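You operate a simulated robot arm through the tools that you are given. There is no shell and no other tool.

You run a simulated robot arm. Do the job below in one go: nothing can be reset, and whatever is moved stays where it is left.

JOB
Clear the hand press and swap its die for the 22 mm die.
Fine: turn the plate to Load, finished cream button in the tray marked Pressed, old die on the die holder, plate back to Press; leave the lever.

It is judged by the outcome, as a careful person would: the job done as asked, and still so three seconds after it is handed in. It fails if anything else is knocked over, pushed out of place, dropped, spilled or broken.

ROBOT AND FRAMES
A 6-joint arm with a two-finger parallel gripper, fixed in place. Base frame: the origin is at the foot of the arm, x ahead of it, y to its left, z up; the work surface is at about z = 800. Lengths are in mm, angles in rad, forces in N, time in s.
With the tool pointing down near the work surface it reaches from about 440 to 860 mm from the base axis. Its first joint turns from -2.007 to 2.007 rad. Payload 4.2 kg.
The tool frame sits at the grasp point between the pads (the TCP): z along the fingers, y along the line on which they close. The tips reach 23 mm beyond it. Largest opening 94 mm; finger width 38, thickness 10; the body of the gripper, 54 by 96 mm, starts 39 mm behind the TCP.
Orientation is told as [roll, pitch, yaw] about the base's x, y, z axes, in that order, counted from this pose: with the fingers straight down and closing along the base's y, the tool's x points along the base's -x, its y along +y and its z along -z.

CONTROLS
- The arm moves only by the tool apply_moves. Its arguments are lists of equal length, an entry for each row: "angular": the turn, a rotation vector about the tool's x, y, z in rad, a list of three; "xyz": the shift along the tool's x, y, z in mm, a list of three; "hand": the finger opening in mm, from 0 to 94. In form: {"angular": [[wx, wy, wz], ...], "xyz": [[dx, dy, dz], ...], "hand": [hand, ...]}. A call has 1 to 20 rows; each row is the pose to reach, as a shift and turn from the pose commanded when the call began, along the tool's axes at that moment. Each row takes 0.2 s and may step no farther than 50 mm and 0.15 rad from the row before; otherwise, or with a gripper value out of range, the whole call is refused. A pose out of reach is approached as far as the arm can. The call stops where the force on the tool passes 40 N (or 10 N more than at its start, if that is more) or the arm is blocked; 0.2 s more then pass. Each finger travels about 108 mm/s and halts on what it meets, pressing with about 28 N; the grip force reading is that of the motor and also rises with nothing between the fingers. The clock runs only during rows and for 0.2 s after the last one: add rows that repeat a pose to give the fingers time. It gives the time, the measured TCP pose, the force on the tool (base axes), the opening and the grip force at its end, in the units of the frame above (readings bear some noise), with the torque about the TCP (base axes, N m) and any sound that the robot's microphone picked up.
- Cameras (640 x 400 px; columns grow to the right, rows downward): "scene" is fixed at [397.9, 499.4, 1379.3]; the picture's right is [-0.81, -0.59, 0.00], its down [-0.36, 0.49, -0.80] and it looks along [0.47, -0.64, -0.60] (base axes); focal length 307 px, centre (320, 200). "wrist" rides on the gripper at [86, 16, -75] in the tool frame; the picture's right is [-0.18, 0.98, 0.00], its down [-0.58, -0.11, -0.81] and it looks along [-0.79, -0.15, 0.59] (tool axes); focal length 243 px, centre (320, 200). There is no depth. A picture from a camera that has moved, and an enlarged one, comes with that camera's place and axes in the base frame and with its lens.
- get_image(camera): a new picture of that camera. It takes no simulated time.
- move_column(by): slides the trunk up (or, below 0, down) by that many mm; the arm rides with it, the base frame stays. It gives what a move gives, with no picture.
- zoom(camera, box): a new picture of the part [left, top, right, bottom] of that camera's present view, enlarged. It takes no simulated time.
- job_done(): hands the job in; it is judged then, once.

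Nothing tells you positions but the pictures and the camera data. Unless the task says otherwise, let go and move clear before handing in.

The tools are called after "Request:" as a command line: name --argument value ..., lists and objects as JSON in quotes. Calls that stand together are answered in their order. apply_moves: Moves the arm, as the interface text tells. Its arguments: {"type":"object","properties":{"angular":{"type":"array","items":{"type":"array","items":{"type":"number"}}},"xyz":{"type":"array","items":{"type":"array","items":{"type":"number"}}},"hand":{"type":"array","items":{"type":"number"}}},"required":["angular","xyz","hand"]} The other tools are called the same way: move_column (by) slides the trunk up or down; get_image (camera) takes a picture; zoom (camera, box) takes an enlarged picture of a part of a camera's view; job_done () hands the job in.

At the start:

```text
time_s: 0.0
tool_pos: [542.7, 263.0, 1193.9]
ee_rot: [0.0, 0.0, 0.0]
force: [1.1, 0.0, 1.0]
wrist_torque: [0.0, 0.01, -0.02]
grip_width: 93.9
grip_force: 0.1
trunk travel left (down, up): [-775.0, 215.0]
```

scene: 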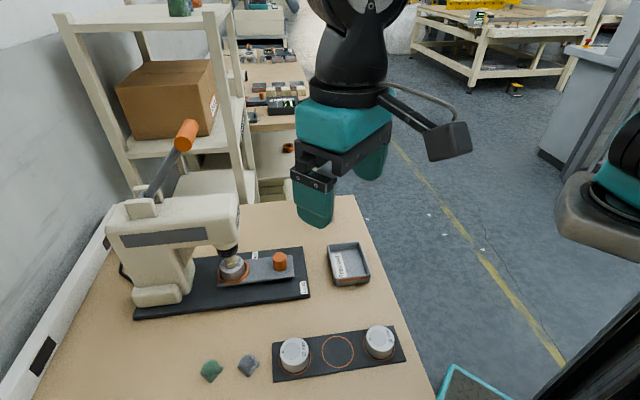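
wrist: 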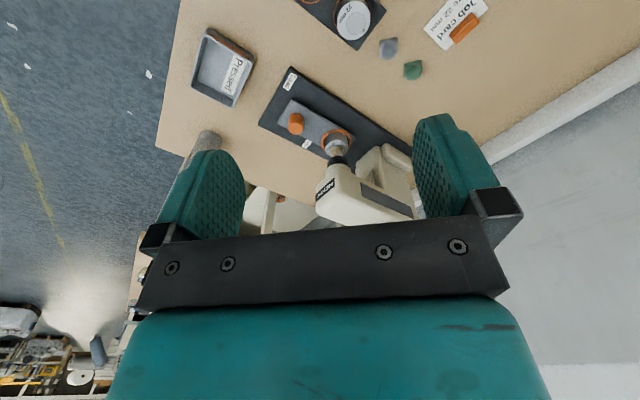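

I see a hand press with a turning plate (orange knob), a "Pressed" tray, and a die holder with two dies and an empty ringed spot. I'll zoom in to study the details first.

Request:
zoom --camera "scene" --box '[100, 180, 320, 320]'

Request:
zoom --camera "scene" --box '[180, 300, 440, 400]'

Request:
zoom --camera "wrist" --box '[240, 60, 440, 220]'

Request:
zoom --camera "wrist" --box '[280, 0, 520, 100]'

Request:
zoom --camera "scene" --box '[200, 220, 320, 300]'

```text
2.86 times, centred on (210, 250) of scene
camera zoom: at [397.9, 499.4, 1379.3], right [-0.81, -0.59, 0.0], down [-0.36, 0.49, -0.8], along [0.47, -0.64, -0.6], focal length 878 px, centre (634, 57)
```

zoom: 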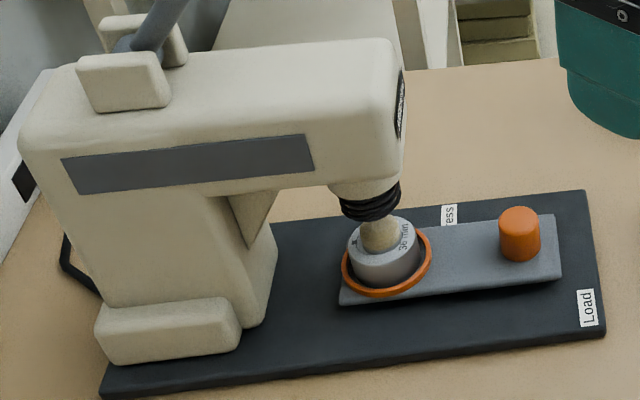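

```text
2.46 times, centred on (310, 350) of scene
camera zoom: at [397.9, 499.4, 1379.3], right [-0.81, -0.59, 0.0], down [-0.36, 0.49, -0.8], along [0.47, -0.64, -0.6], focal length 756 px, centre (345, -169)
```

zoom: 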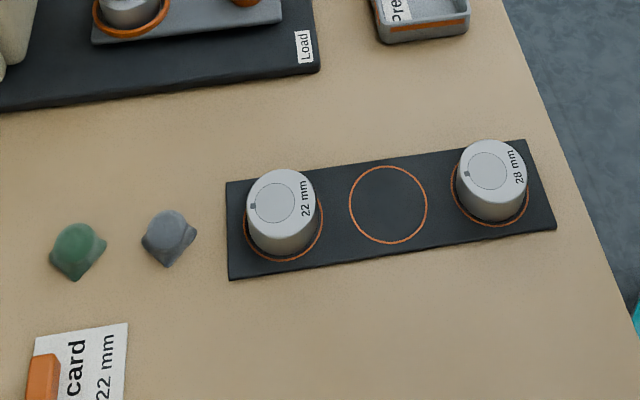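

```text
2.50 times, centred on (340, 140) of wrist
camera zoom: at [457.4, 279.4, 1269.4], right [0.18, 0.98, 0.0], down [0.58, -0.11, 0.81], along [0.79, -0.15, -0.59], focal length 606 px, centre (270, 350)
```

zoom: 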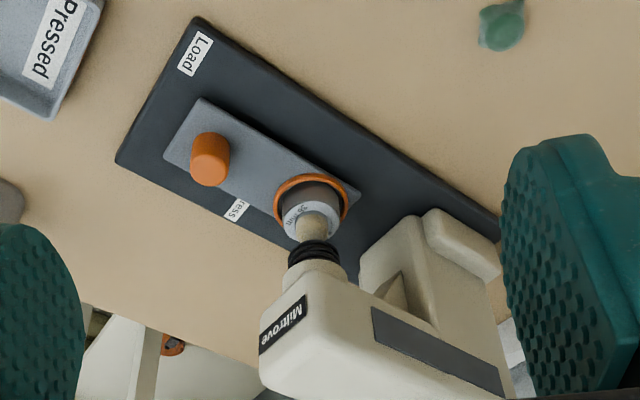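

```text
2.67 times, centred on (400, 50) of wrist
camera zoom: at [457.4, 279.4, 1269.4], right [0.18, 0.98, 0.0], down [0.58, -0.11, 0.81], along [0.79, -0.15, -0.59], focal length 647 px, centre (107, 600)
```

zoom: 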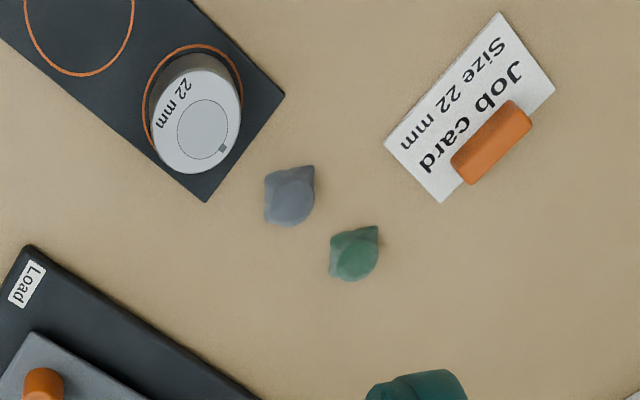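

```text
5.00 times, centred on (260, 260) of scene
camera zoom: at [397.9, 499.4, 1379.3], right [-0.81, -0.59, 0.0], down [-0.36, 0.49, -0.8], along [0.47, -0.64, -0.6], focal length 1536 px, centre (620, -100)
```

zoom: 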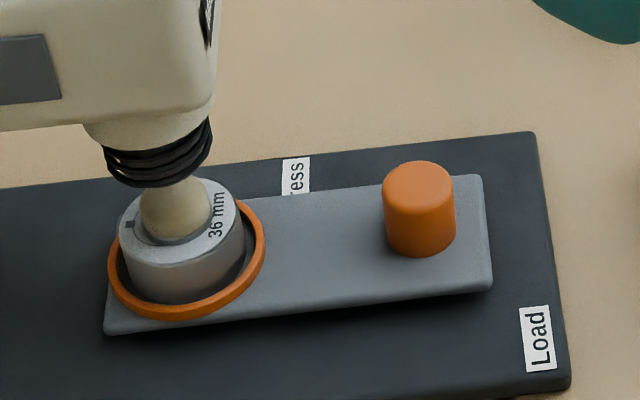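

The current die is the 36 mm one, with the cream button sitting on it under the raised ram; the 22 mm die is on the holder end near the pebbles. I'll move the wrist camera closer to understand the plate's pivot.

Request:
apply_moves --angular '[[0, 0, 0], [0, 0, 0], [0, 0, 0], [0, 0, 0], [0, 0, 0], [0, 0, 0]]' --xyz '[[-10, -15, 30], [-20, -30, 60], [-35, -45, 90], [-50, -60, 120], [-60, -70, 150], [-70, -80, 180]]' --hand '[94, 94, 94, 94, 94, 94]'

Request:
get_image --camera "wrist"

Request:
get_image --camera "scene"

```text
time_s: 1.4
tool_pos: [611.5, 182.5, 1015.6]
ee_rot: [-0.001, 0.001, 0.001]
force: [-1.2, 0.2, -0.2]
wrist_torque: [0.03, -0.04, -0.05]
grip_width: 93.8
grip_force: 0.1
trunk travel left (down, up): [-775.0, 215.0]
```

```text
taken
camera wrist: at [526.1, 200.3, 1090.6], right [0.18, 0.98, 0.0], down [0.58, -0.11, 0.81], along [0.79, -0.15, -0.59], focal length 243 px, centre (320, 200)
```

wrist: 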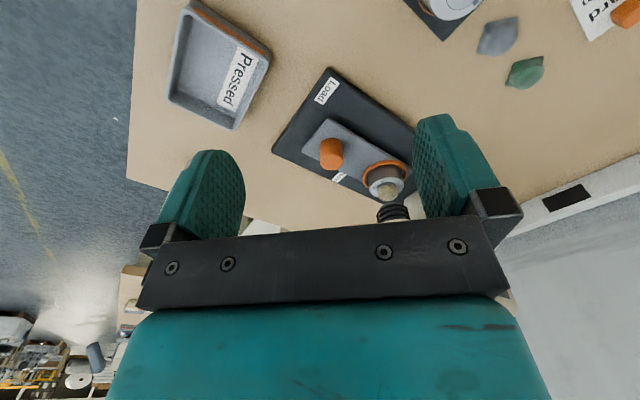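

```text
taken
```

scene: 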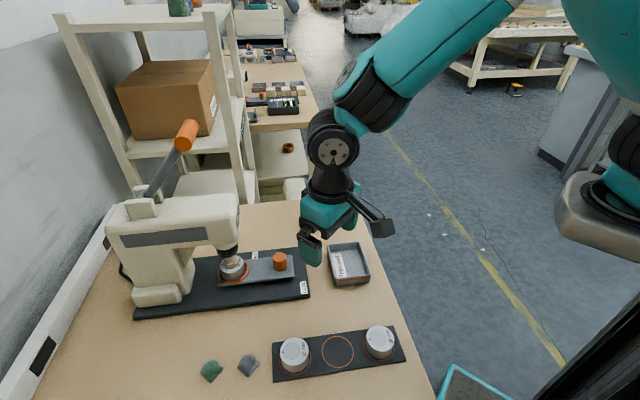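

I'll zoom on the plate from this new viewpoint.

Request:
zoom --camera "wrist" --box '[260, 60, 440, 220]'

Request:
zoom --camera "wrist" --box '[140, 0, 300, 140]'

```text
2.50 times, centred on (350, 140) of wrist
camera zoom: at [526.1, 200.3, 1090.6], right [0.18, 0.98, 0.0], down [0.58, -0.11, 0.81], along [0.79, -0.15, -0.59], focal length 606 px, centre (245, 350)
```

zoom: 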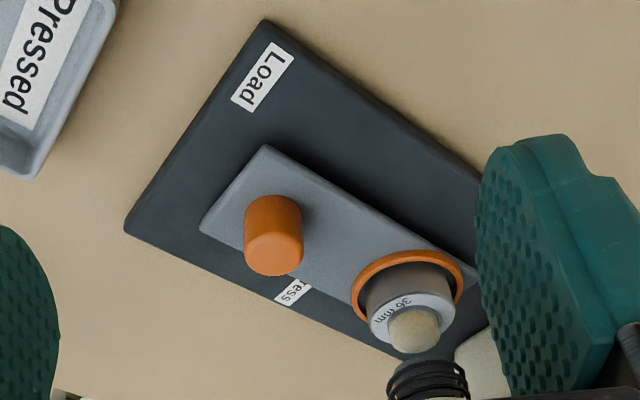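

```text
2.86 times, centred on (220, 70) of wrist
camera zoom: at [526.1, 200.3, 1090.6], right [0.18, 0.98, 0.0], down [0.58, -0.11, 0.81], along [0.79, -0.15, -0.59], focal length 693 px, centre (606, 571)
```

zoom: 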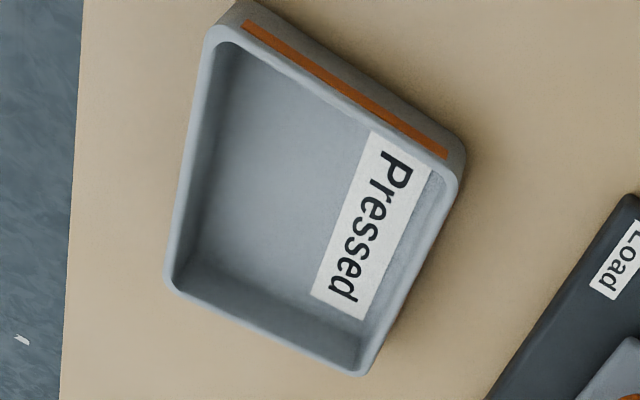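

The knob is around (744, 176) with top z≈870 and the 36 mm die around (819, 248). I need a lower look at the plate to find its pivot, so I'll go closer.

Request:
apply_moves --angular '[[0, 0, 0], [0, 0, 0], [0, 0, 0], [0, 0, 0]]' --xyz '[[0, -10, 25], [5, -20, 50], [5, -30, 75], [5, -30, 100]]' --hand '[94, 94, 94, 94]'

Request:
zoom --camera "wrist" --box '[230, 60, 440, 230]'

Request:
get_image --camera "scene"

```text
time_s: 2.4
tool_pos: [607.2, 151.8, 915.8]
ee_rot: [0.002, 0.001, 0.001]
force: [-0.9, -0.6, 0.1]
wrist_torque: [0.01, -0.02, 0.01]
grip_width: 94.1
grip_force: 0.0
trunk travel left (down, up): [-775.0, 215.0]
```

```text
2.35 times, centred on (335, 145) of wrist
camera zoom: at [522.5, 168.6, 990.2], right [0.18, 0.98, 0.0], down [0.58, -0.11, 0.81], along [0.79, -0.15, -0.59], focal length 571 px, centre (285, 329)
```

zoom: 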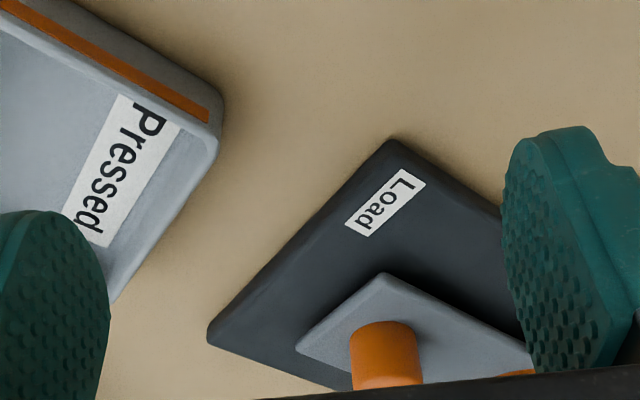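

```text
taken
```

scene: 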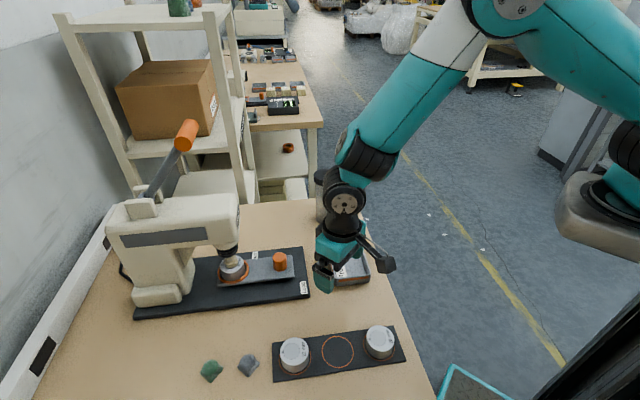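

I'll look closer at the plate's edge from the scene camera.

Request:
zoom --camera "scene" --box '[205, 240, 315, 310]'

Request:
zoom --camera "scene" --box '[210, 225, 270, 290]'

Request:
zoom --camera "scene" --box '[265, 315, 415, 390]'

```text
5.71 times, centred on (260, 275) of scene
camera zoom: at [397.9, 499.4, 1379.3], right [-0.81, -0.59, 0.0], down [-0.36, 0.49, -0.8], along [0.47, -0.64, -0.6], focal length 1756 px, centre (663, -229)
```

zoom: 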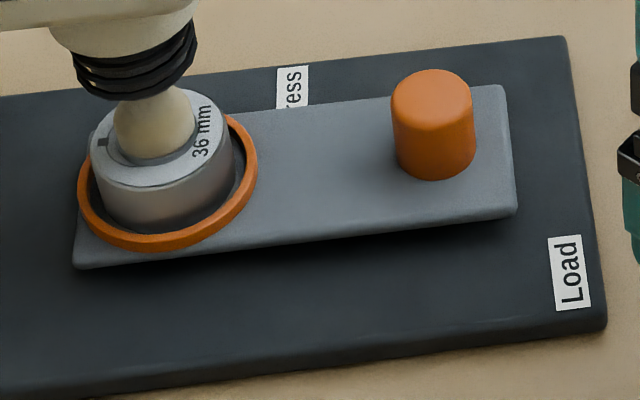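

```text
6.15 times, centred on (240, 258) of scene
camera zoom: at [397.9, 499.4, 1379.3], right [-0.81, -0.59, 0.0], down [-0.36, 0.49, -0.8], along [0.47, -0.64, -0.6], focal length 1891 px, centre (812, -154)
```

zoom: 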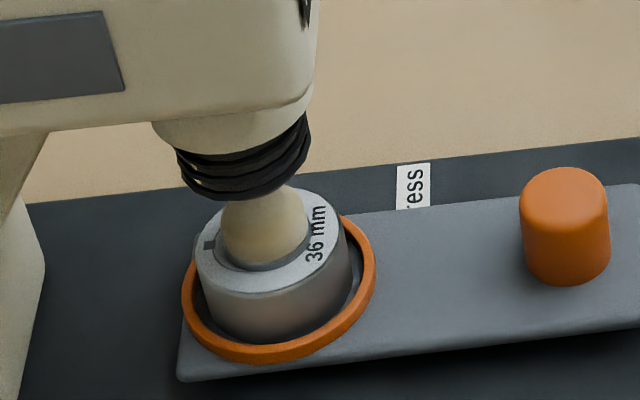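

```text
4.27 times, centred on (340, 352) of scene
camera zoom: at [397.9, 499.4, 1379.3], right [-0.81, -0.59, 0.0], down [-0.36, 0.49, -0.8], along [0.47, -0.64, -0.6], focal length 1311 px, centre (235, -451)
```

zoom: 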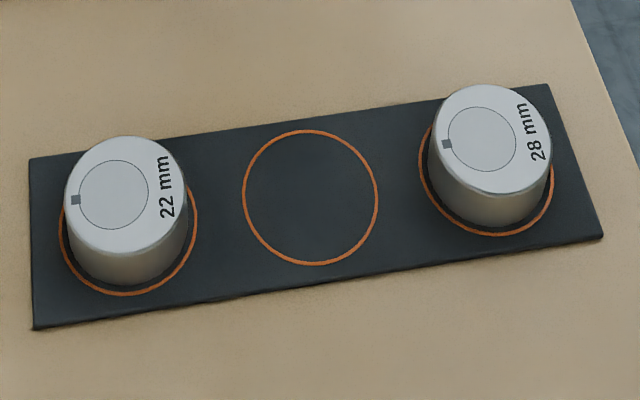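

The labels suggest the plate swings about its knob end (die swinging out toward the robot side), but it's not certain. I'll go above the knob with the hand turned −45° so that I can test it gently.

Request:
apply_moves --angular '[[0, 0, 0.13], [0, 0, 0.26], [0, 0, 0.39], [0, 0, 0.52], [0, 0, 0.65], [0, 0, 0.785], [0, 0, 0.785]]' --xyz '[[-10, 0, -20], [-35, 6, -25], [-65, 12, -25], [-95, 18, -25], [-120, 22, -25], [-137, 24, -25], [-137, 24, -25]]' --hand '[80, 70, 70, 70, 70, 70, 70]'

Request:
get_image --camera "wrist"

Request:
get_image --camera "scene"

```text
time_s: 4.0
tool_pos: [744.8, 175.7, 940.6]
ee_rot: [0.001, 0.0, -0.787]
force: [-0.5, -0.7, -0.3]
wrist_torque: [-0.01, 0.01, 0.02]
grip_width: 70.0
grip_force: 0.0
trunk travel left (down, up): [-775.0, 215.0]
```

```text
taken
camera wrist: at [696.5, 249.3, 1016.2], right [0.83, 0.56, 0.0], down [0.33, -0.49, 0.81], along [0.45, -0.67, -0.59], focal length 243 px, centre (320, 200)
```

wrist: 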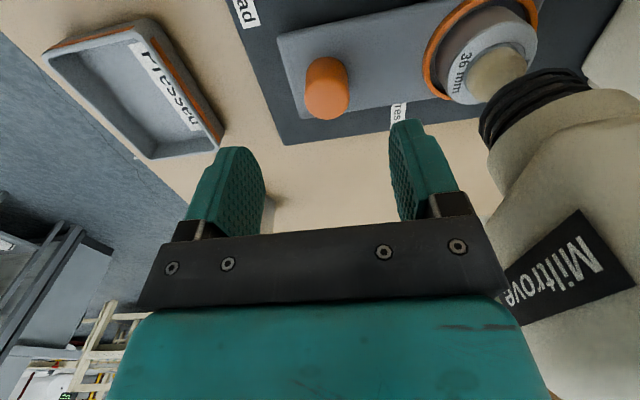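

```text
taken
```

scene: 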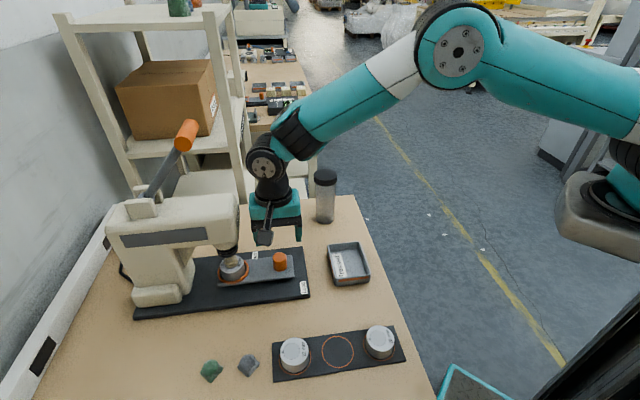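

Request:
zoom --camera "wrist" --box '[270, 0, 550, 150]'

Request:
zoom --camera "wrist" --box '[280, 40, 380, 130]'

Request:
zoom --camera "scene" --box '[200, 160, 320, 300]'

```text
2.29 times, centred on (410, 75) of wrist
camera zoom: at [696.5, 249.3, 1016.2], right [0.83, 0.56, 0.0], down [0.33, -0.49, 0.81], along [0.45, -0.67, -0.59], focal length 555 px, centre (114, 486)
```

zoom: 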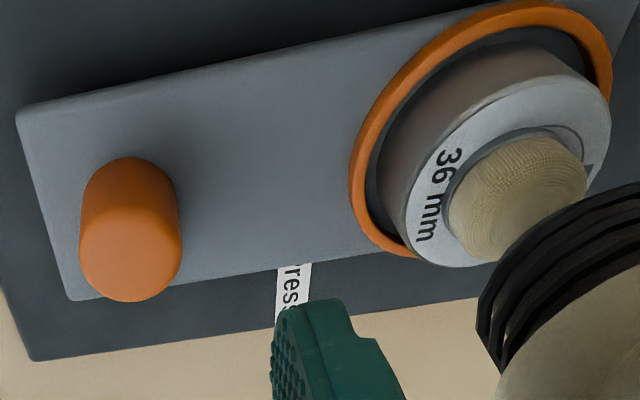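

```text
4.44 times, centred on (330, 85) of wrist
camera zoom: at [696.5, 249.3, 1016.2], right [0.83, 0.56, 0.0], down [0.33, -0.49, 0.81], along [0.45, -0.67, -0.59], focal length 1078 px, centre (276, 711)
```

zoom: 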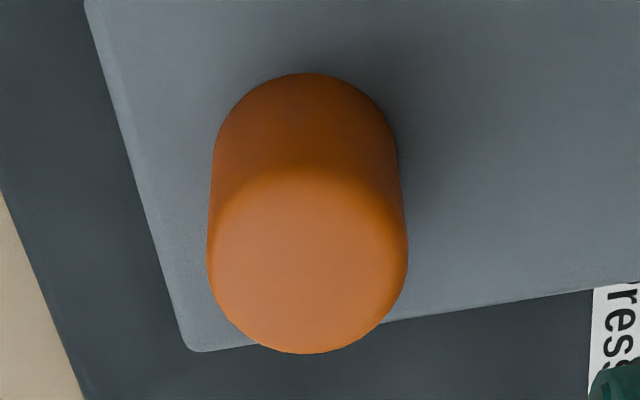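

```text
2.86 times, centred on (260, 230) of scene
camera zoom: at [397.9, 499.4, 1379.3], right [-0.81, -0.59, 0.0], down [-0.36, 0.49, -0.8], along [0.47, -0.64, -0.6], focal length 878 px, centre (491, 114)
```

zoom: 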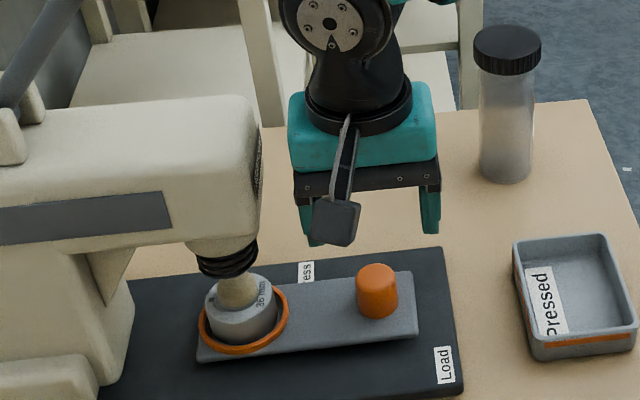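

The close wrist view puts the knob at about (751, 178) and the die at about (825, 251). I'll lower over the knob and grip it.

Request:
apply_moves --angular '[[0, 0, 0], [0, 0, 0], [0, 0, 0], [0, 0, 0], [0, 0, 0], [0, 0, 0]]' --xyz '[[-2.5, 6, 25], [-2.5, 6, 55], [-2.5, 6, 77], [-2.5, 6, 77], [-2.5, 6, 77], [-2.5, 6, 77]]' --hand '[70, 70, 70, 50, 26, 26]'

Request:
get_image --camera "wrist"

Request:
zoom --camera "scene" --box '[200, 180, 320, 300]'

```text
time_s: 5.4
tool_pos: [751.9, 178.4, 862.6]
ee_rot: [-0.004, 0.0, -0.785]
force: [-12.7, -11.6, 2.6]
wrist_torque: [-0.07, 0.37, -0.1]
grip_width: 33.7
grip_force: 8.6
trunk travel left (down, up): [-775.0, 215.0]
```

```text
taken
camera wrist: at [702.6, 250.0, 937.3], right [0.83, 0.56, 0.0], down [0.34, -0.49, 0.81], along [0.45, -0.67, -0.59], focal length 243 px, centre (320, 200)
```

wrist: 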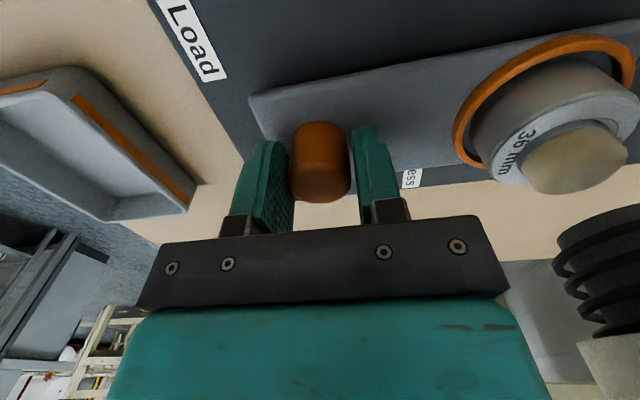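

```text
3.33 times, centred on (260, 240) of scene
camera zoom: at [397.9, 499.4, 1379.3], right [-0.81, -0.59, 0.0], down [-0.36, 0.49, -0.8], along [0.47, -0.64, -0.6], focal length 1024 px, centre (520, 67)
```

zoom: 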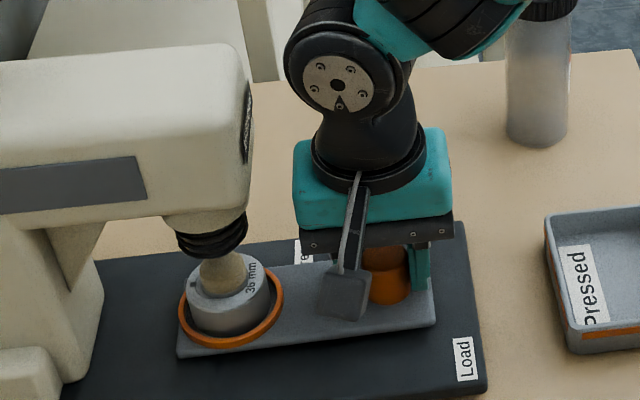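

The knob is touched by one finger first; I'll re-center a couple of mm and close fully.

Request:
apply_moves --angular '[[0, 0, 0], [0, 0, 0], [0, 0, 0], [0, 0, 0]]' --xyz '[[0, -1, 0], [0, -2, 0], [0, -2, 0], [0, -2, 0]]' --hand '[26, 26, 24, 24]'

```text
time_s: 6.4
tool_pos: [749.8, 176.6, 863.2]
ee_rot: [-0.002, -0.001, -0.785]
force: [-8.3, -15.7, -3.9]
wrist_torque: [-0.56, -0.23, -0.04]
grip_width: 31.8
grip_force: 44.9
trunk travel left (down, up): [-775.0, 215.0]
```

Request:
apply_moves --angular '[[0, 0, 0], [0, 0, 0]]' --xyz '[[0, -1.2, 0], [0, -1.2, 0]]' --hand '[24, 24]'

Request:
zoom --camera "wrist" --box '[220, 60, 440, 240]'

```text
time_s: 7.0
tool_pos: [750.1, 175.9, 861.9]
ee_rot: [0.002, 0.0, -0.786]
force: [0.6, -13.1, -7.6]
wrist_torque: [0.01, 0.22, -0.04]
grip_width: 31.5
grip_force: 44.5
trunk travel left (down, up): [-775.0, 215.0]
```

```text
2.22 times, centred on (330, 150) of wrist
camera zoom: at [701.3, 249.2, 937.4], right [0.83, 0.56, 0.0], down [0.33, -0.49, 0.81], along [0.46, -0.66, -0.59], focal length 539 px, centre (298, 311)
```

zoom: 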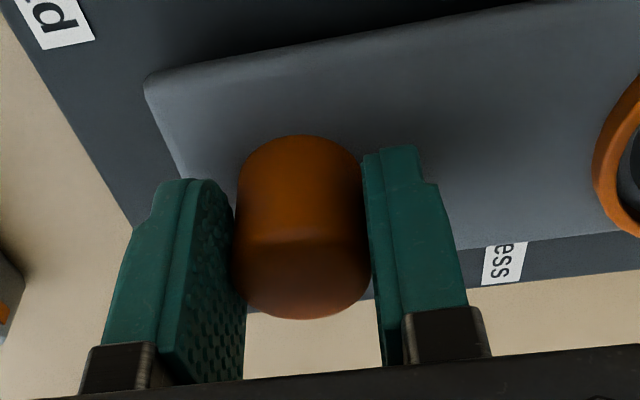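

The knob is gripped (≈31.5 mm). Now a small test twist counter-clockwise to see whether the plate turns about the knob.

Request:
apply_moves --angular '[[0, 0, -0.04], [0, 0, -0.08], [0, 0, -0.12], [0, 0, -0.12]]' --xyz '[[0, 0, 0], [0, 0, 0], [0, 0, 0], [0, 0, 0]]' --hand '[24, 24, 24, 24]'

Request:
zoom --camera "scene" --box '[200, 180, 320, 300]'

Request:
zoom --camera "wrist" --box '[220, 60, 440, 240]'

```text
time_s: 8.0
tool_pos: [749.2, 176.4, 862.9]
ee_rot: [0.002, 0.0, -0.665]
force: [10.3, -14.3, -8.3]
wrist_torque: [-0.09, 0.05, -0.04]
grip_width: 31.3
grip_force: 45.3
trunk travel left (down, up): [-775.0, 215.0]
```

```text
3.33 times, centred on (260, 240) of scene
camera zoom: at [397.9, 499.4, 1379.3], right [-0.81, -0.59, 0.0], down [-0.36, 0.49, -0.8], along [0.47, -0.64, -0.6], focal length 1024 px, centre (520, 67)
```

zoom: 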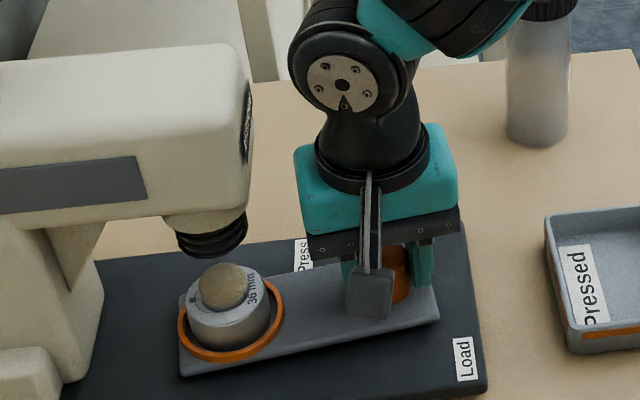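

```text
2.22 times, centred on (330, 150) of wrist
camera zoom: at [692.7, 242.4, 937.4], right [0.75, 0.66, 0.0], down [0.39, -0.45, 0.81], along [0.53, -0.61, -0.59], focal length 539 px, centre (298, 311)
```

zoom: 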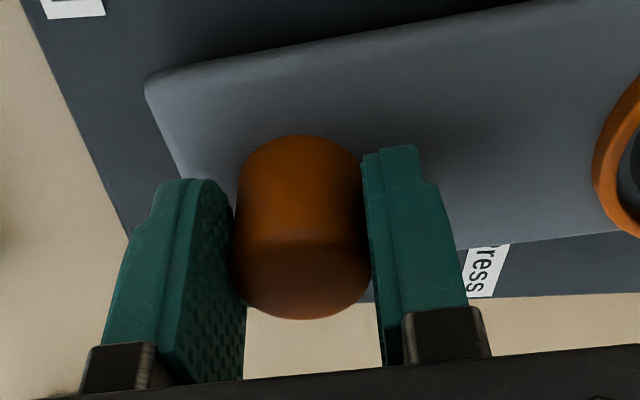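

The plate does pivot about the knob, and the die is swinging out on the Load side. I'll ease the side load and keep turning in gentle steps.

Request:
apply_moves --angular '[[0, 0, 0], [0, 0, -0.06], [0, 0, -0.13], [0, 0, -0.2], [0, 0, -0.27], [0, 0, -0.34], [0, 0, -0.41], [0, 0, -0.48], [0, 0, -0.55], [0, 0, -0.62], [0, 0, -0.69], [0, 0, -0.69]]' --xyz '[[-1.2, -0.3, 0], [-1.2, -0.3, 0], [-1.2, -0.3, 0], [-1.2, -0.3, 0], [-1.2, -0.3, 0], [-1.2, -0.3, 0], [-1.2, -0.3, 0], [-1.2, -0.3, 0], [-1.2, -0.3, 0], [-1.2, -0.3, 0], [-1.2, -0.3, 0], [-1.2, -0.3, 0]]' --hand '[24, 24, 24, 24, 24, 24, 24, 24, 24, 24, 24, 24]'

Request:
get_image --camera "scene"

Request:
get_image --camera "wrist"

```text
time_s: 10.6
tool_pos: [750.1, 173.0, 862.4]
ee_rot: [-0.001, 0.003, 0.025]
force: [-19.2, -32.3, 6.1]
wrist_torque: [-0.24, -0.71, -0.08]
grip_width: 31.2
grip_force: 45.1
trunk travel left (down, up): [-775.0, 215.0]
```

```text
taken
```

scene: 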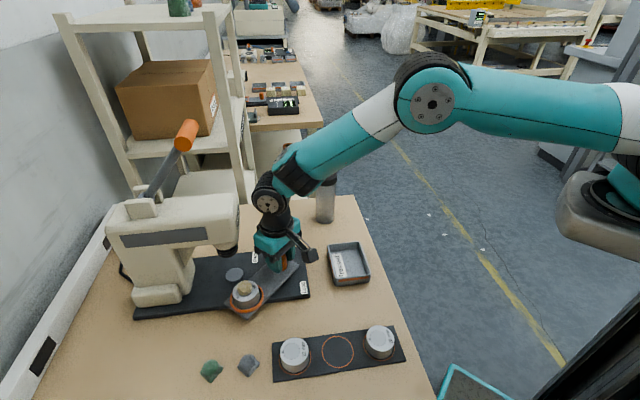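

```text
taken
camera wrist: at [663.3, 187.9, 937.7], right [0.16, 0.99, 0.0], down [0.59, -0.09, 0.8], along [0.79, -0.13, -0.59], focal length 243 px, centre (320, 200)
```

wrist: 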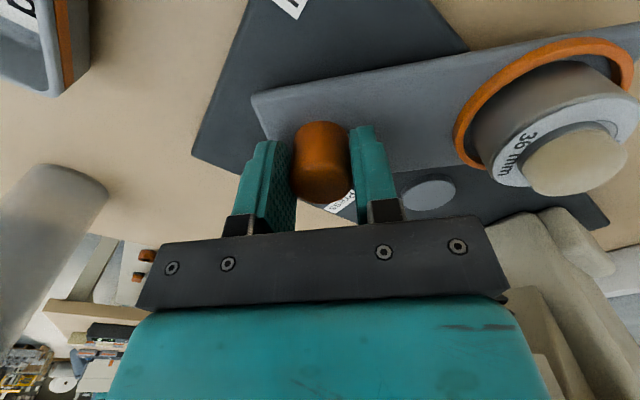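

The turn is going well (yaw ~0.03 now), but side force has built up, so I'll relax toward it before continuing.

Request:
apply_moves --angular '[[0, 0, 0], [0, 0, 0], [0, 0, 0]]' --xyz '[[0.5, -1, 0], [1, -2, 0], [1, -2, 0]]' --hand '[24, 24, 24]'

```text
time_s: 11.4
tool_pos: [747.8, 173.2, 862.6]
ee_rot: [0.0, 0.001, 0.024]
force: [-2.0, -22.5, -3.2]
wrist_torque: [-0.61, 0.88, -0.06]
grip_width: 31.1
grip_force: 45.3
trunk travel left (down, up): [-775.0, 215.0]
```

Request:
apply_moves --angular '[[0, 0, 0], [0, 0, 0], [0, 0, 0]]' --xyz '[[0, -1, 0], [0, -2, 0], [0, -2, 0]]' --hand '[24, 24, 24]'

```text
time_s: 12.2
tool_pos: [748.3, 174.1, 862.5]
ee_rot: [0.001, -0.002, 0.026]
force: [1.7, -8.8, -7.2]
wrist_torque: [-0.09, -0.01, 0.0]
grip_width: 31.6
grip_force: 44.6
trunk travel left (down, up): [-775.0, 215.0]
```

Request:
apply_moves --angular '[[0, 0, -0.06], [0, 0, -0.13], [0, 0, -0.2], [0, 0, -0.27], [0, 0, -0.34], [0, 0, -0.4], [0, 0, -0.4]]' --xyz '[[0, 0, 0], [0, 0, 0], [0, 0, 0], [0, 0, 0], [0, 0, 0], [0, 0, 0], [0, 0, 0]]' --hand '[24, 24, 24, 24, 24, 24, 24]'

Request:
get_image --camera "wrist"

Request:
zoom --camera "scene" --box '[200, 220, 340, 340]'

```text
time_s: 13.8
tool_pos: [749.4, 170.8, 863.4]
ee_rot: [0.0, -0.001, 0.426]
force: [11.1, -6.6, -7.8]
wrist_torque: [0.02, -0.43, -0.05]
grip_width: 31.2
grip_force: 45.0
trunk travel left (down, up): [-775.0, 215.0]
```

```text
taken
camera wrist: at [664.8, 150.9, 937.5], right [-0.24, 0.97, 0.0], down [0.57, 0.14, 0.81], along [0.78, 0.19, -0.59], focal length 243 px, centre (320, 200)
```

wrist: 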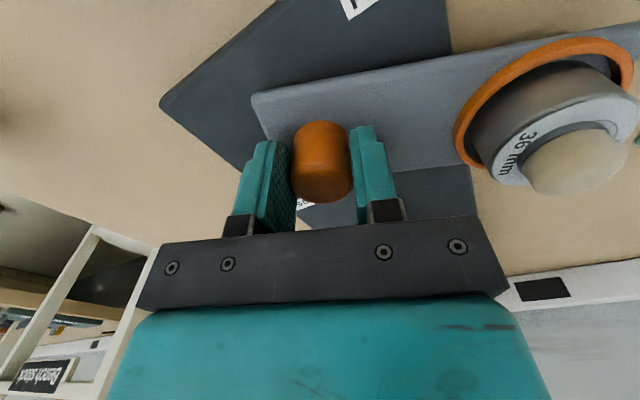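

```text
3.33 times, centred on (270, 280) of scene
camera zoom: at [397.9, 499.4, 1379.3], right [-0.81, -0.59, 0.0], down [-0.36, 0.49, -0.8], along [0.47, -0.64, -0.6], focal length 1024 px, centre (487, -67)
```

zoom: 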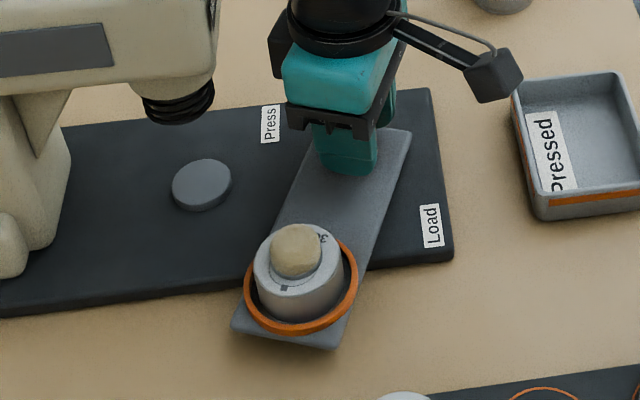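

Plate is about 70° round and the button is riding safely. Continuing toward Load.

Request:
apply_moves --angular '[[0, 0, -0.06], [0, 0, -0.13], [0, 0, -0.2], [0, 0, -0.26], [0, 0, -0.32], [0, 0, -0.32]]' --xyz '[[0, 0, 0], [0, 0, 0], [0, 0, 0], [0, 0, 0], [0, 0, 0], [0, 0, 0]]' --hand '[24, 24, 24, 24, 24, 24]'

Request:
get_image --camera "wrist"

Request:
zoom --camera "scene" --box '[200, 220, 340, 340]'

```text
time_s: 15.2
tool_pos: [749.5, 170.4, 861.6]
ee_rot: [-0.002, 0.001, 0.742]
force: [21.1, -22.5, -2.9]
wrist_torque: [-0.41, 0.22, -0.02]
grip_width: 31.4
grip_force: 44.6
trunk travel left (down, up): [-775.0, 215.0]
```

```text
taken
camera wrist: at [676.1, 124.4, 937.5], right [-0.53, 0.85, 0.0], down [0.5, 0.31, 0.81], along [0.69, 0.42, -0.59], focal length 243 px, centre (320, 200)
```

wrist: 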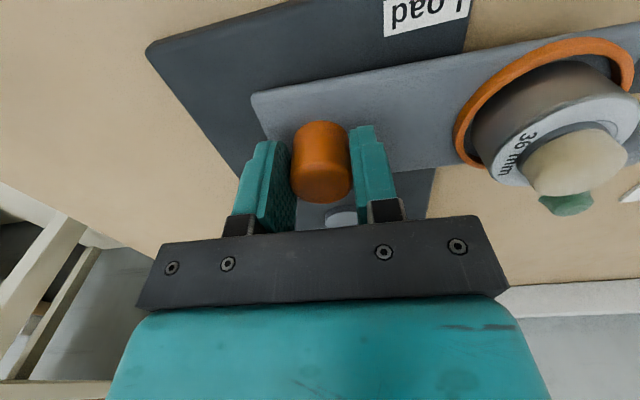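

```text
3.33 times, centred on (270, 280) of scene
camera zoom: at [397.9, 499.4, 1379.3], right [-0.81, -0.59, 0.0], down [-0.36, 0.49, -0.8], along [0.47, -0.64, -0.6], focal length 1024 px, centre (487, -67)
```

zoom: 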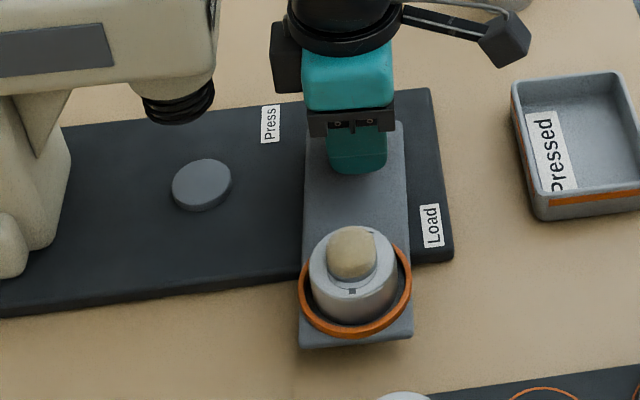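

Nearly square to the base. I'll relax the side load and nudge further to find the Load stop.

Request:
apply_moves --angular '[[0, 0, 0], [0, 0, -0.025], [0, 0, -0.05], [0, 0, -0.05]]' --xyz '[[0, -1.5, 0], [0, -1.5, 0], [0, -1.5, 0], [0, -1.5, 0]]' --hand '[24, 24, 24, 24]'

Request:
zoom --camera "wrist" --box '[140, 0, 640, 240]'

Request:
zoom --camera "scene" --box '[200, 220, 340, 340]'

```text
time_s: 16.2
tool_pos: [750.5, 170.4, 861.5]
ee_rot: [0.001, -0.001, 0.792]
force: [13.3, -17.0, 4.8]
wrist_torque: [-0.73, 0.32, -0.46]
grip_width: 31.7
grip_force: 45.0
trunk travel left (down, up): [-775.0, 215.0]
```

```text
1.28 times, centred on (390, 120) of wrist
camera zoom: at [678.8, 120.2, 937.5], right [-0.57, 0.82, 0.0], down [0.49, 0.34, 0.81], along [0.66, 0.46, -0.59], focal length 311 px, centre (230, 302)
```

zoom: 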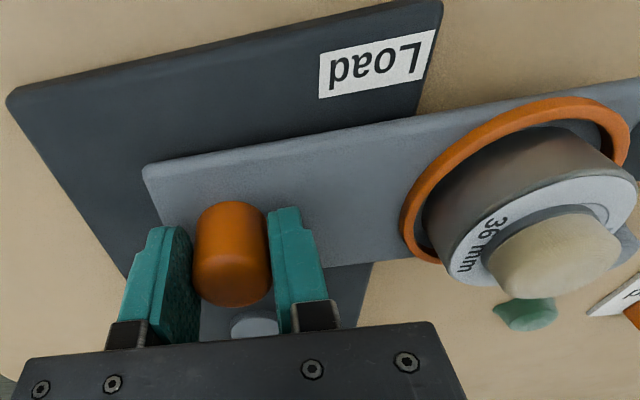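

```text
3.33 times, centred on (270, 280) of scene
camera zoom: at [397.9, 499.4, 1379.3], right [-0.81, -0.59, 0.0], down [-0.36, 0.49, -0.8], along [0.47, -0.64, -0.6], focal length 1024 px, centre (487, -67)
```

zoom: 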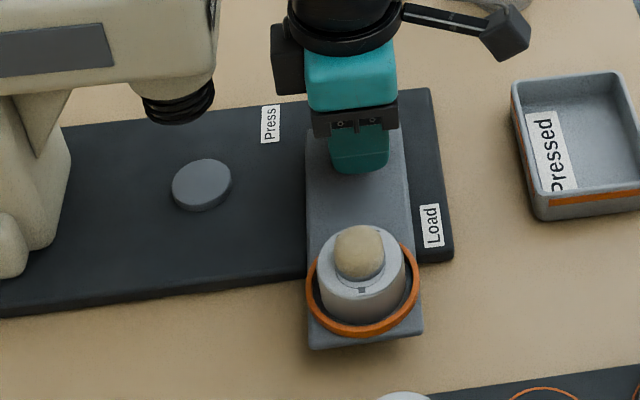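

The torque shows the Load stop has been reached at about 90°. I'll release the knob, lift straight up, and look.

Request:
apply_moves --angular '[[0, 0, 0.01], [0, 0, 0.01], [0, 0, 0.01], [0, 0, 0.01], [0, 0, 0.01], [0, 0, 0.01]]' --xyz '[[0, 0, 0], [0, 0, 0], [0, 0, 0], [0, 0, -30], [0, 0, -65], [0, 0, -100]]' --hand '[40, 60, 60, 60, 60, 60]'

Request:
get_image --camera "wrist"

Request:
zoom --camera "scene" --box '[200, 220, 340, 340]'

```text
time_s: 17.6
tool_pos: [750.6, 169.7, 960.9]
ee_rot: [0.0, 0.0, 0.784]
force: [-0.3, 0.1, -1.2]
wrist_torque: [0.0, -0.01, 0.02]
grip_width: 60.0
grip_force: 0.0
trunk travel left (down, up): [-775.0, 215.0]
```

```text
taken
camera wrist: at [679.1, 120.7, 1037.1], right [-0.56, 0.83, 0.0], down [0.49, 0.33, 0.81], along [0.67, 0.46, -0.59], focal length 243 px, centre (320, 200)
```

wrist: 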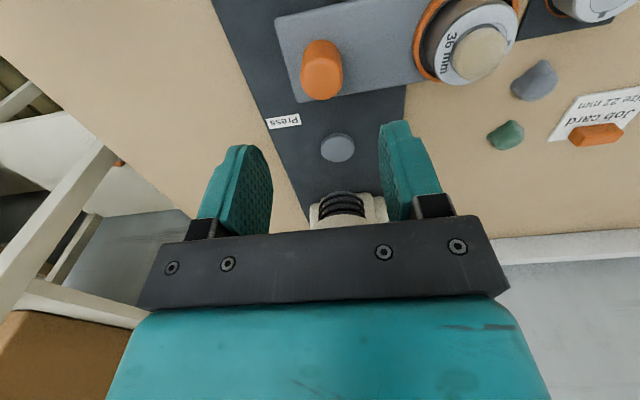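

```text
3.33 times, centred on (270, 280) of scene
camera zoom: at [397.9, 499.4, 1379.3], right [-0.81, -0.59, 0.0], down [-0.36, 0.49, -0.8], along [0.47, -0.64, -0.6], focal length 1024 px, centre (487, -67)
```

zoom: 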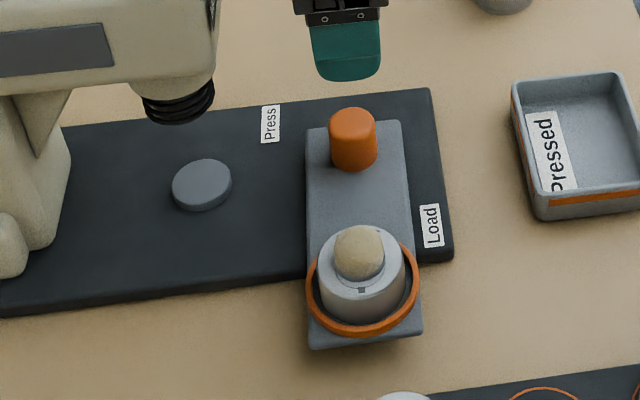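

Plate stays at Load. Next I move above the die for a precise look at it and the button.

Request:
apply_moves --angular '[[0, 0, 0.13], [0, 0, 0.26], [0, 0, 0.39], [0, 0, 0.52], [0, 0, 0.65], [0, 0, 0.785], [0, 0, 0.785]]' --xyz '[[0, 15, 0], [0, 35, 0], [0, 55, 0], [0, 75, 0], [0, 95, 0], [-1.8, 107, 0], [-1.8, 107, 0]]' --hand '[60, 60, 60, 60, 60, 60, 60]'

Request:
get_image --camera "wrist"

Request:
zoom --camera "wrist" --box '[240, 0, 400, 130]'

```text
time_s: 19.2
tool_pos: [675.2, 247.1, 961.9]
ee_rot: [0.0, 0.001, -0.002]
force: [0.8, 0.7, 0.5]
wrist_torque: [0.0, 0.03, -0.01]
grip_width: 59.8
grip_force: 0.1
trunk travel left (down, up): [-775.0, 215.0]
```

```text
taken
camera wrist: at [590.3, 264.2, 1037.3], right [0.19, 0.98, 0.0], down [0.58, -0.11, 0.81], along [0.79, -0.15, -0.59], focal length 243 px, centre (320, 200)
```

wrist: 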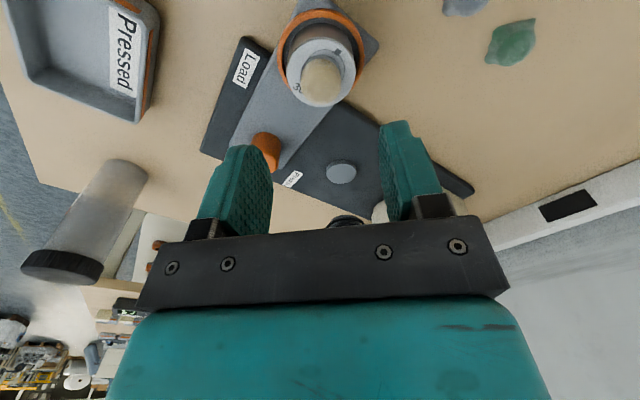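

```text
3.08 times, centred on (320, 65) of wrist
camera zoom: at [590.3, 264.2, 1037.3], right [0.19, 0.98, 0.0], down [0.58, -0.11, 0.81], along [0.79, -0.15, -0.59], focal length 746 px, centre (320, 615)
```

zoom: 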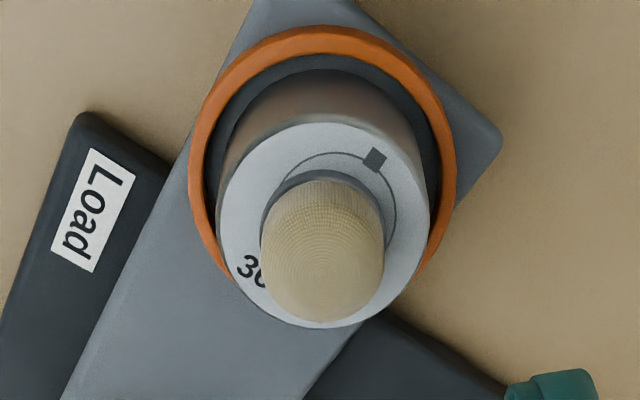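

The die is at about (677, 249), with the button about 28 mm wide and ~15 mm proud of it. I'll go down and grip just the button.

Request:
apply_moves --angular '[[0, 0, 0], [0, 0, 0], [0, 0, 0], [0, 0, 0]]' --xyz '[[-2.8, 1.9, 30], [-2.8, 1.9, 55], [-2.8, 1.9, 72], [-2.8, 1.9, 72]]' --hand '[60, 60, 60, 60]'

Request:
get_image --camera "wrist"

Request:
zoom --camera "wrist" --box '[240, 90, 400, 220]'

Request:
zoom --camera "scene" --box '[240, 230, 340, 330]'

```text
time_s: 20.2
tool_pos: [678.7, 249.4, 891.4]
ee_rot: [0.0, -0.001, -0.001]
force: [0.2, 1.0, -0.2]
wrist_torque: [0.0, -0.02, -0.02]
grip_width: 60.1
grip_force: 0.1
trunk travel left (down, up): [-775.0, 215.0]
```

```text
taken
camera wrist: at [592.9, 266.5, 965.4], right [0.18, 0.98, 0.0], down [0.58, -0.11, 0.81], along [0.79, -0.15, -0.59], focal length 243 px, centre (320, 200)
```

wrist: 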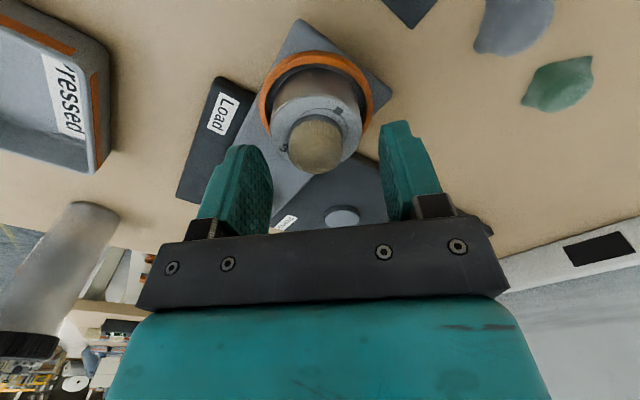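

```text
3.08 times, centred on (320, 155) of wrist
camera zoom: at [592.9, 266.5, 965.4], right [0.18, 0.98, 0.0], down [0.58, -0.11, 0.81], along [0.79, -0.15, -0.59], focal length 746 px, centre (320, 338)
```

zoom: 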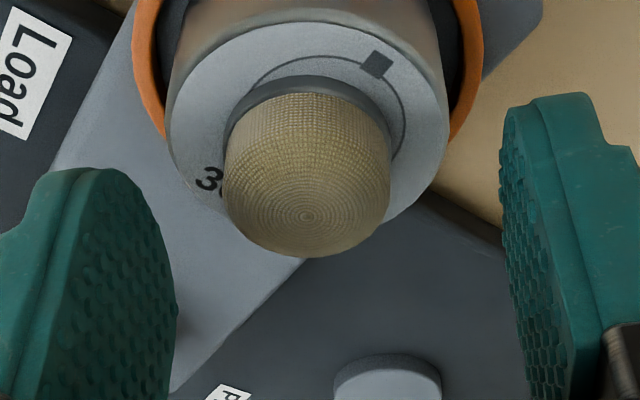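

```text
4.00 times, centred on (290, 280) of scene
camera zoom: at [397.9, 499.4, 1379.3], right [-0.81, -0.59, 0.0], down [-0.36, 0.49, -0.8], along [0.47, -0.64, -0.6], focal length 1229 px, centre (440, -120)
```

zoom: 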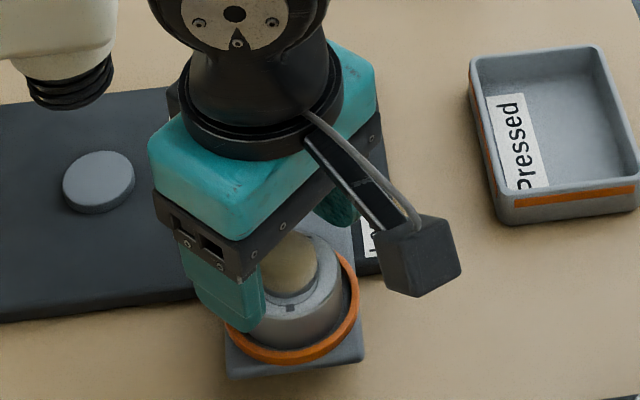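

I'll shift 2 mm to centre, lower a bit more and close on the button.

Request:
apply_moves --angular '[[0, 0, 0], [0, 0, 0], [0, 0, 0], [0, 0, 0], [0, 0, 0], [0, 0, 0]]' --xyz '[[-0.8, -1.8, 4], [-0.8, -1.8, 7.5], [-0.8, -1.8, 7.5], [-0.8, -1.8, 7.5], [-0.8, -1.8, 7.5], [-0.8, -1.8, 7.5]]' --hand '[60, 60, 45, 30, 20, 20]'

Request:
zoom --camera "wrist" --box '[240, 90, 400, 220]'

```text
time_s: 21.6
tool_pos: [678.4, 248.3, 883.0]
ee_rot: [0.0, 0.001, -0.001]
force: [-0.8, 0.4, 0.4]
wrist_torque: [0.0, 0.0, -0.02]
grip_width: 26.1
grip_force: 27.9
trunk travel left (down, up): [-775.0, 215.0]
```

```text
3.08 times, centred on (320, 155) of wrist
camera zoom: at [593.2, 264.5, 957.6], right [0.18, 0.98, 0.0], down [0.58, -0.11, 0.81], along [0.79, -0.15, -0.59], focal length 746 px, centre (320, 338)
```

zoom: 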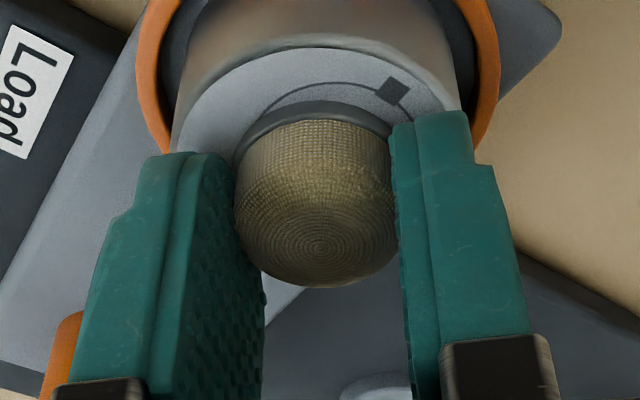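

Button gripped at 26 mm. Lifting straight up slowly and checking.

Request:
apply_moves --angular '[[0, 0, 0], [0, 0, 0], [0, 0, 0], [0, 0, 0], [0, 0, 0]]' --xyz '[[0, 0, -8], [0, 0, -20], [0, 0, -40], [0, 0, -60], [0, 0, -60]]' --hand '[20, 20, 20, 20, 20]'

Request:
get_image --camera "wrist"

Request:
zoom --camera "scene" --box '[240, 210, 380, 330]'

```text
time_s: 22.8
tool_pos: [679.3, 247.0, 942.9]
ee_rot: [0.001, 0.002, 0.0]
force: [-0.3, -0.8, -0.2]
wrist_torque: [0.01, -0.02, -0.03]
grip_width: 25.7
grip_force: 27.9
trunk travel left (down, up): [-775.0, 215.0]
```

```text
taken
camera wrist: at [594.0, 263.5, 1017.9], right [0.18, 0.98, 0.0], down [0.58, -0.11, 0.81], along [0.79, -0.15, -0.59], focal length 243 px, centre (320, 200)
```

wrist: 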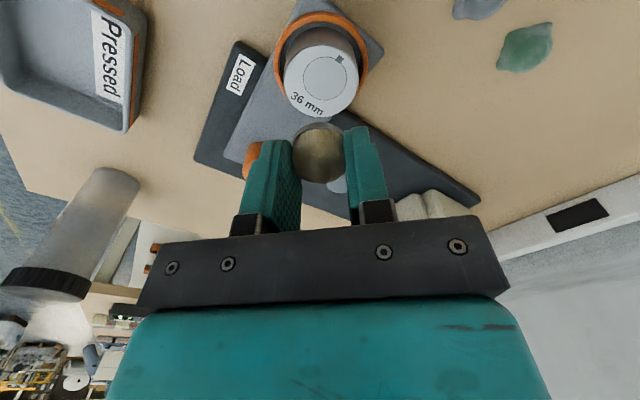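

```text
3.33 times, centred on (310, 270) of scene
camera zoom: at [397.9, 499.4, 1379.3], right [-0.81, -0.59, 0.0], down [-0.36, 0.49, -0.8], along [0.47, -0.64, -0.6], focal length 1024 px, centre (353, -33)
```

zoom: 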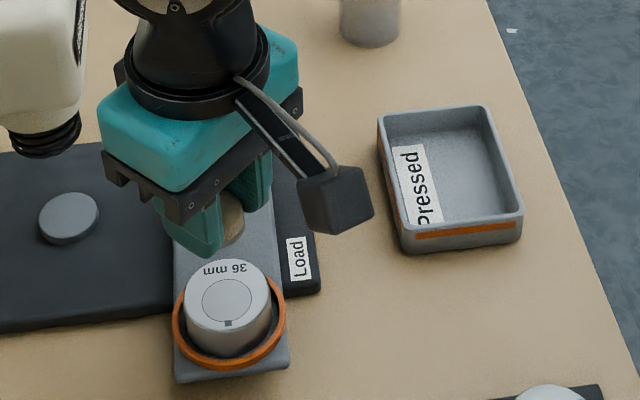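

Button lifted cleanly. Carrying it over to the Pressed tray (centre ≈ (640, 62)), turning the hand to line up with the tray.

Request:
apply_moves --angular '[[0, 0, -0.1], [0, 0, -0.2], [0, 0, -0.3], [0, 0, -0.4], [0, 0, -0.5], [0, 0, -0.6], [0, 0, -0.7], [0, 0, -0.785], [0, 0, -0.785]]' --xyz '[[3, -15, -10], [8, -40, -10], [14, -65, -10], [20, -90, -10], [26, -115, -10], [32, -140, -10], [36, -165, -10], [38.7, -185, -10], [38.7, -185, -10]]' --hand '[20, 20, 20, 20, 20, 20, 20, 20, 20]'

Request:
get_image --camera "wrist"

Request:
zoom --camera "scene" --box '[280, 200, 420, 320]'

```text
time_s: 24.8
tool_pos: [642.1, 62.4, 953.8]
ee_rot: [0.001, -0.001, 0.784]
force: [-0.8, 1.4, 0.0]
wrist_torque: [-0.02, 0.01, -0.02]
grip_width: 26.0
grip_force: 27.8
trunk travel left (down, up): [-775.0, 215.0]
```

```text
taken
camera wrist: at [570.4, 13.2, 1028.3], right [-0.57, 0.82, 0.0], down [0.49, 0.33, 0.81], along [0.67, 0.46, -0.59], focal length 243 px, centre (320, 200)
```

wrist: 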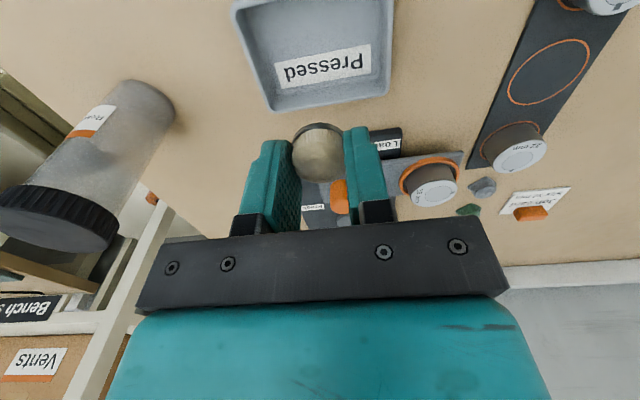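

```text
3.33 times, centred on (350, 260) of scene
camera zoom: at [397.9, 499.4, 1379.3], right [-0.81, -0.59, 0.0], down [-0.36, 0.49, -0.8], along [0.47, -0.64, -0.6], focal length 1024 px, centre (220, 0)
```

zoom: 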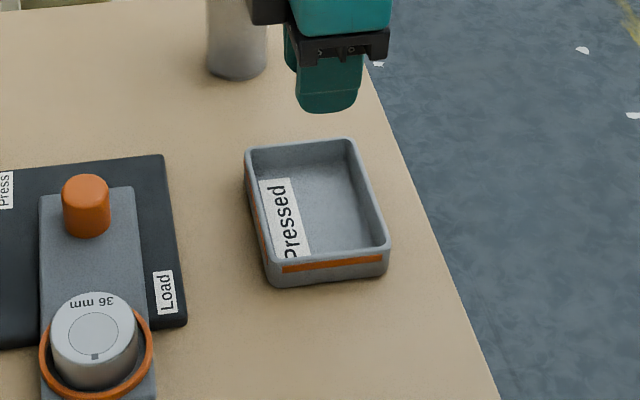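

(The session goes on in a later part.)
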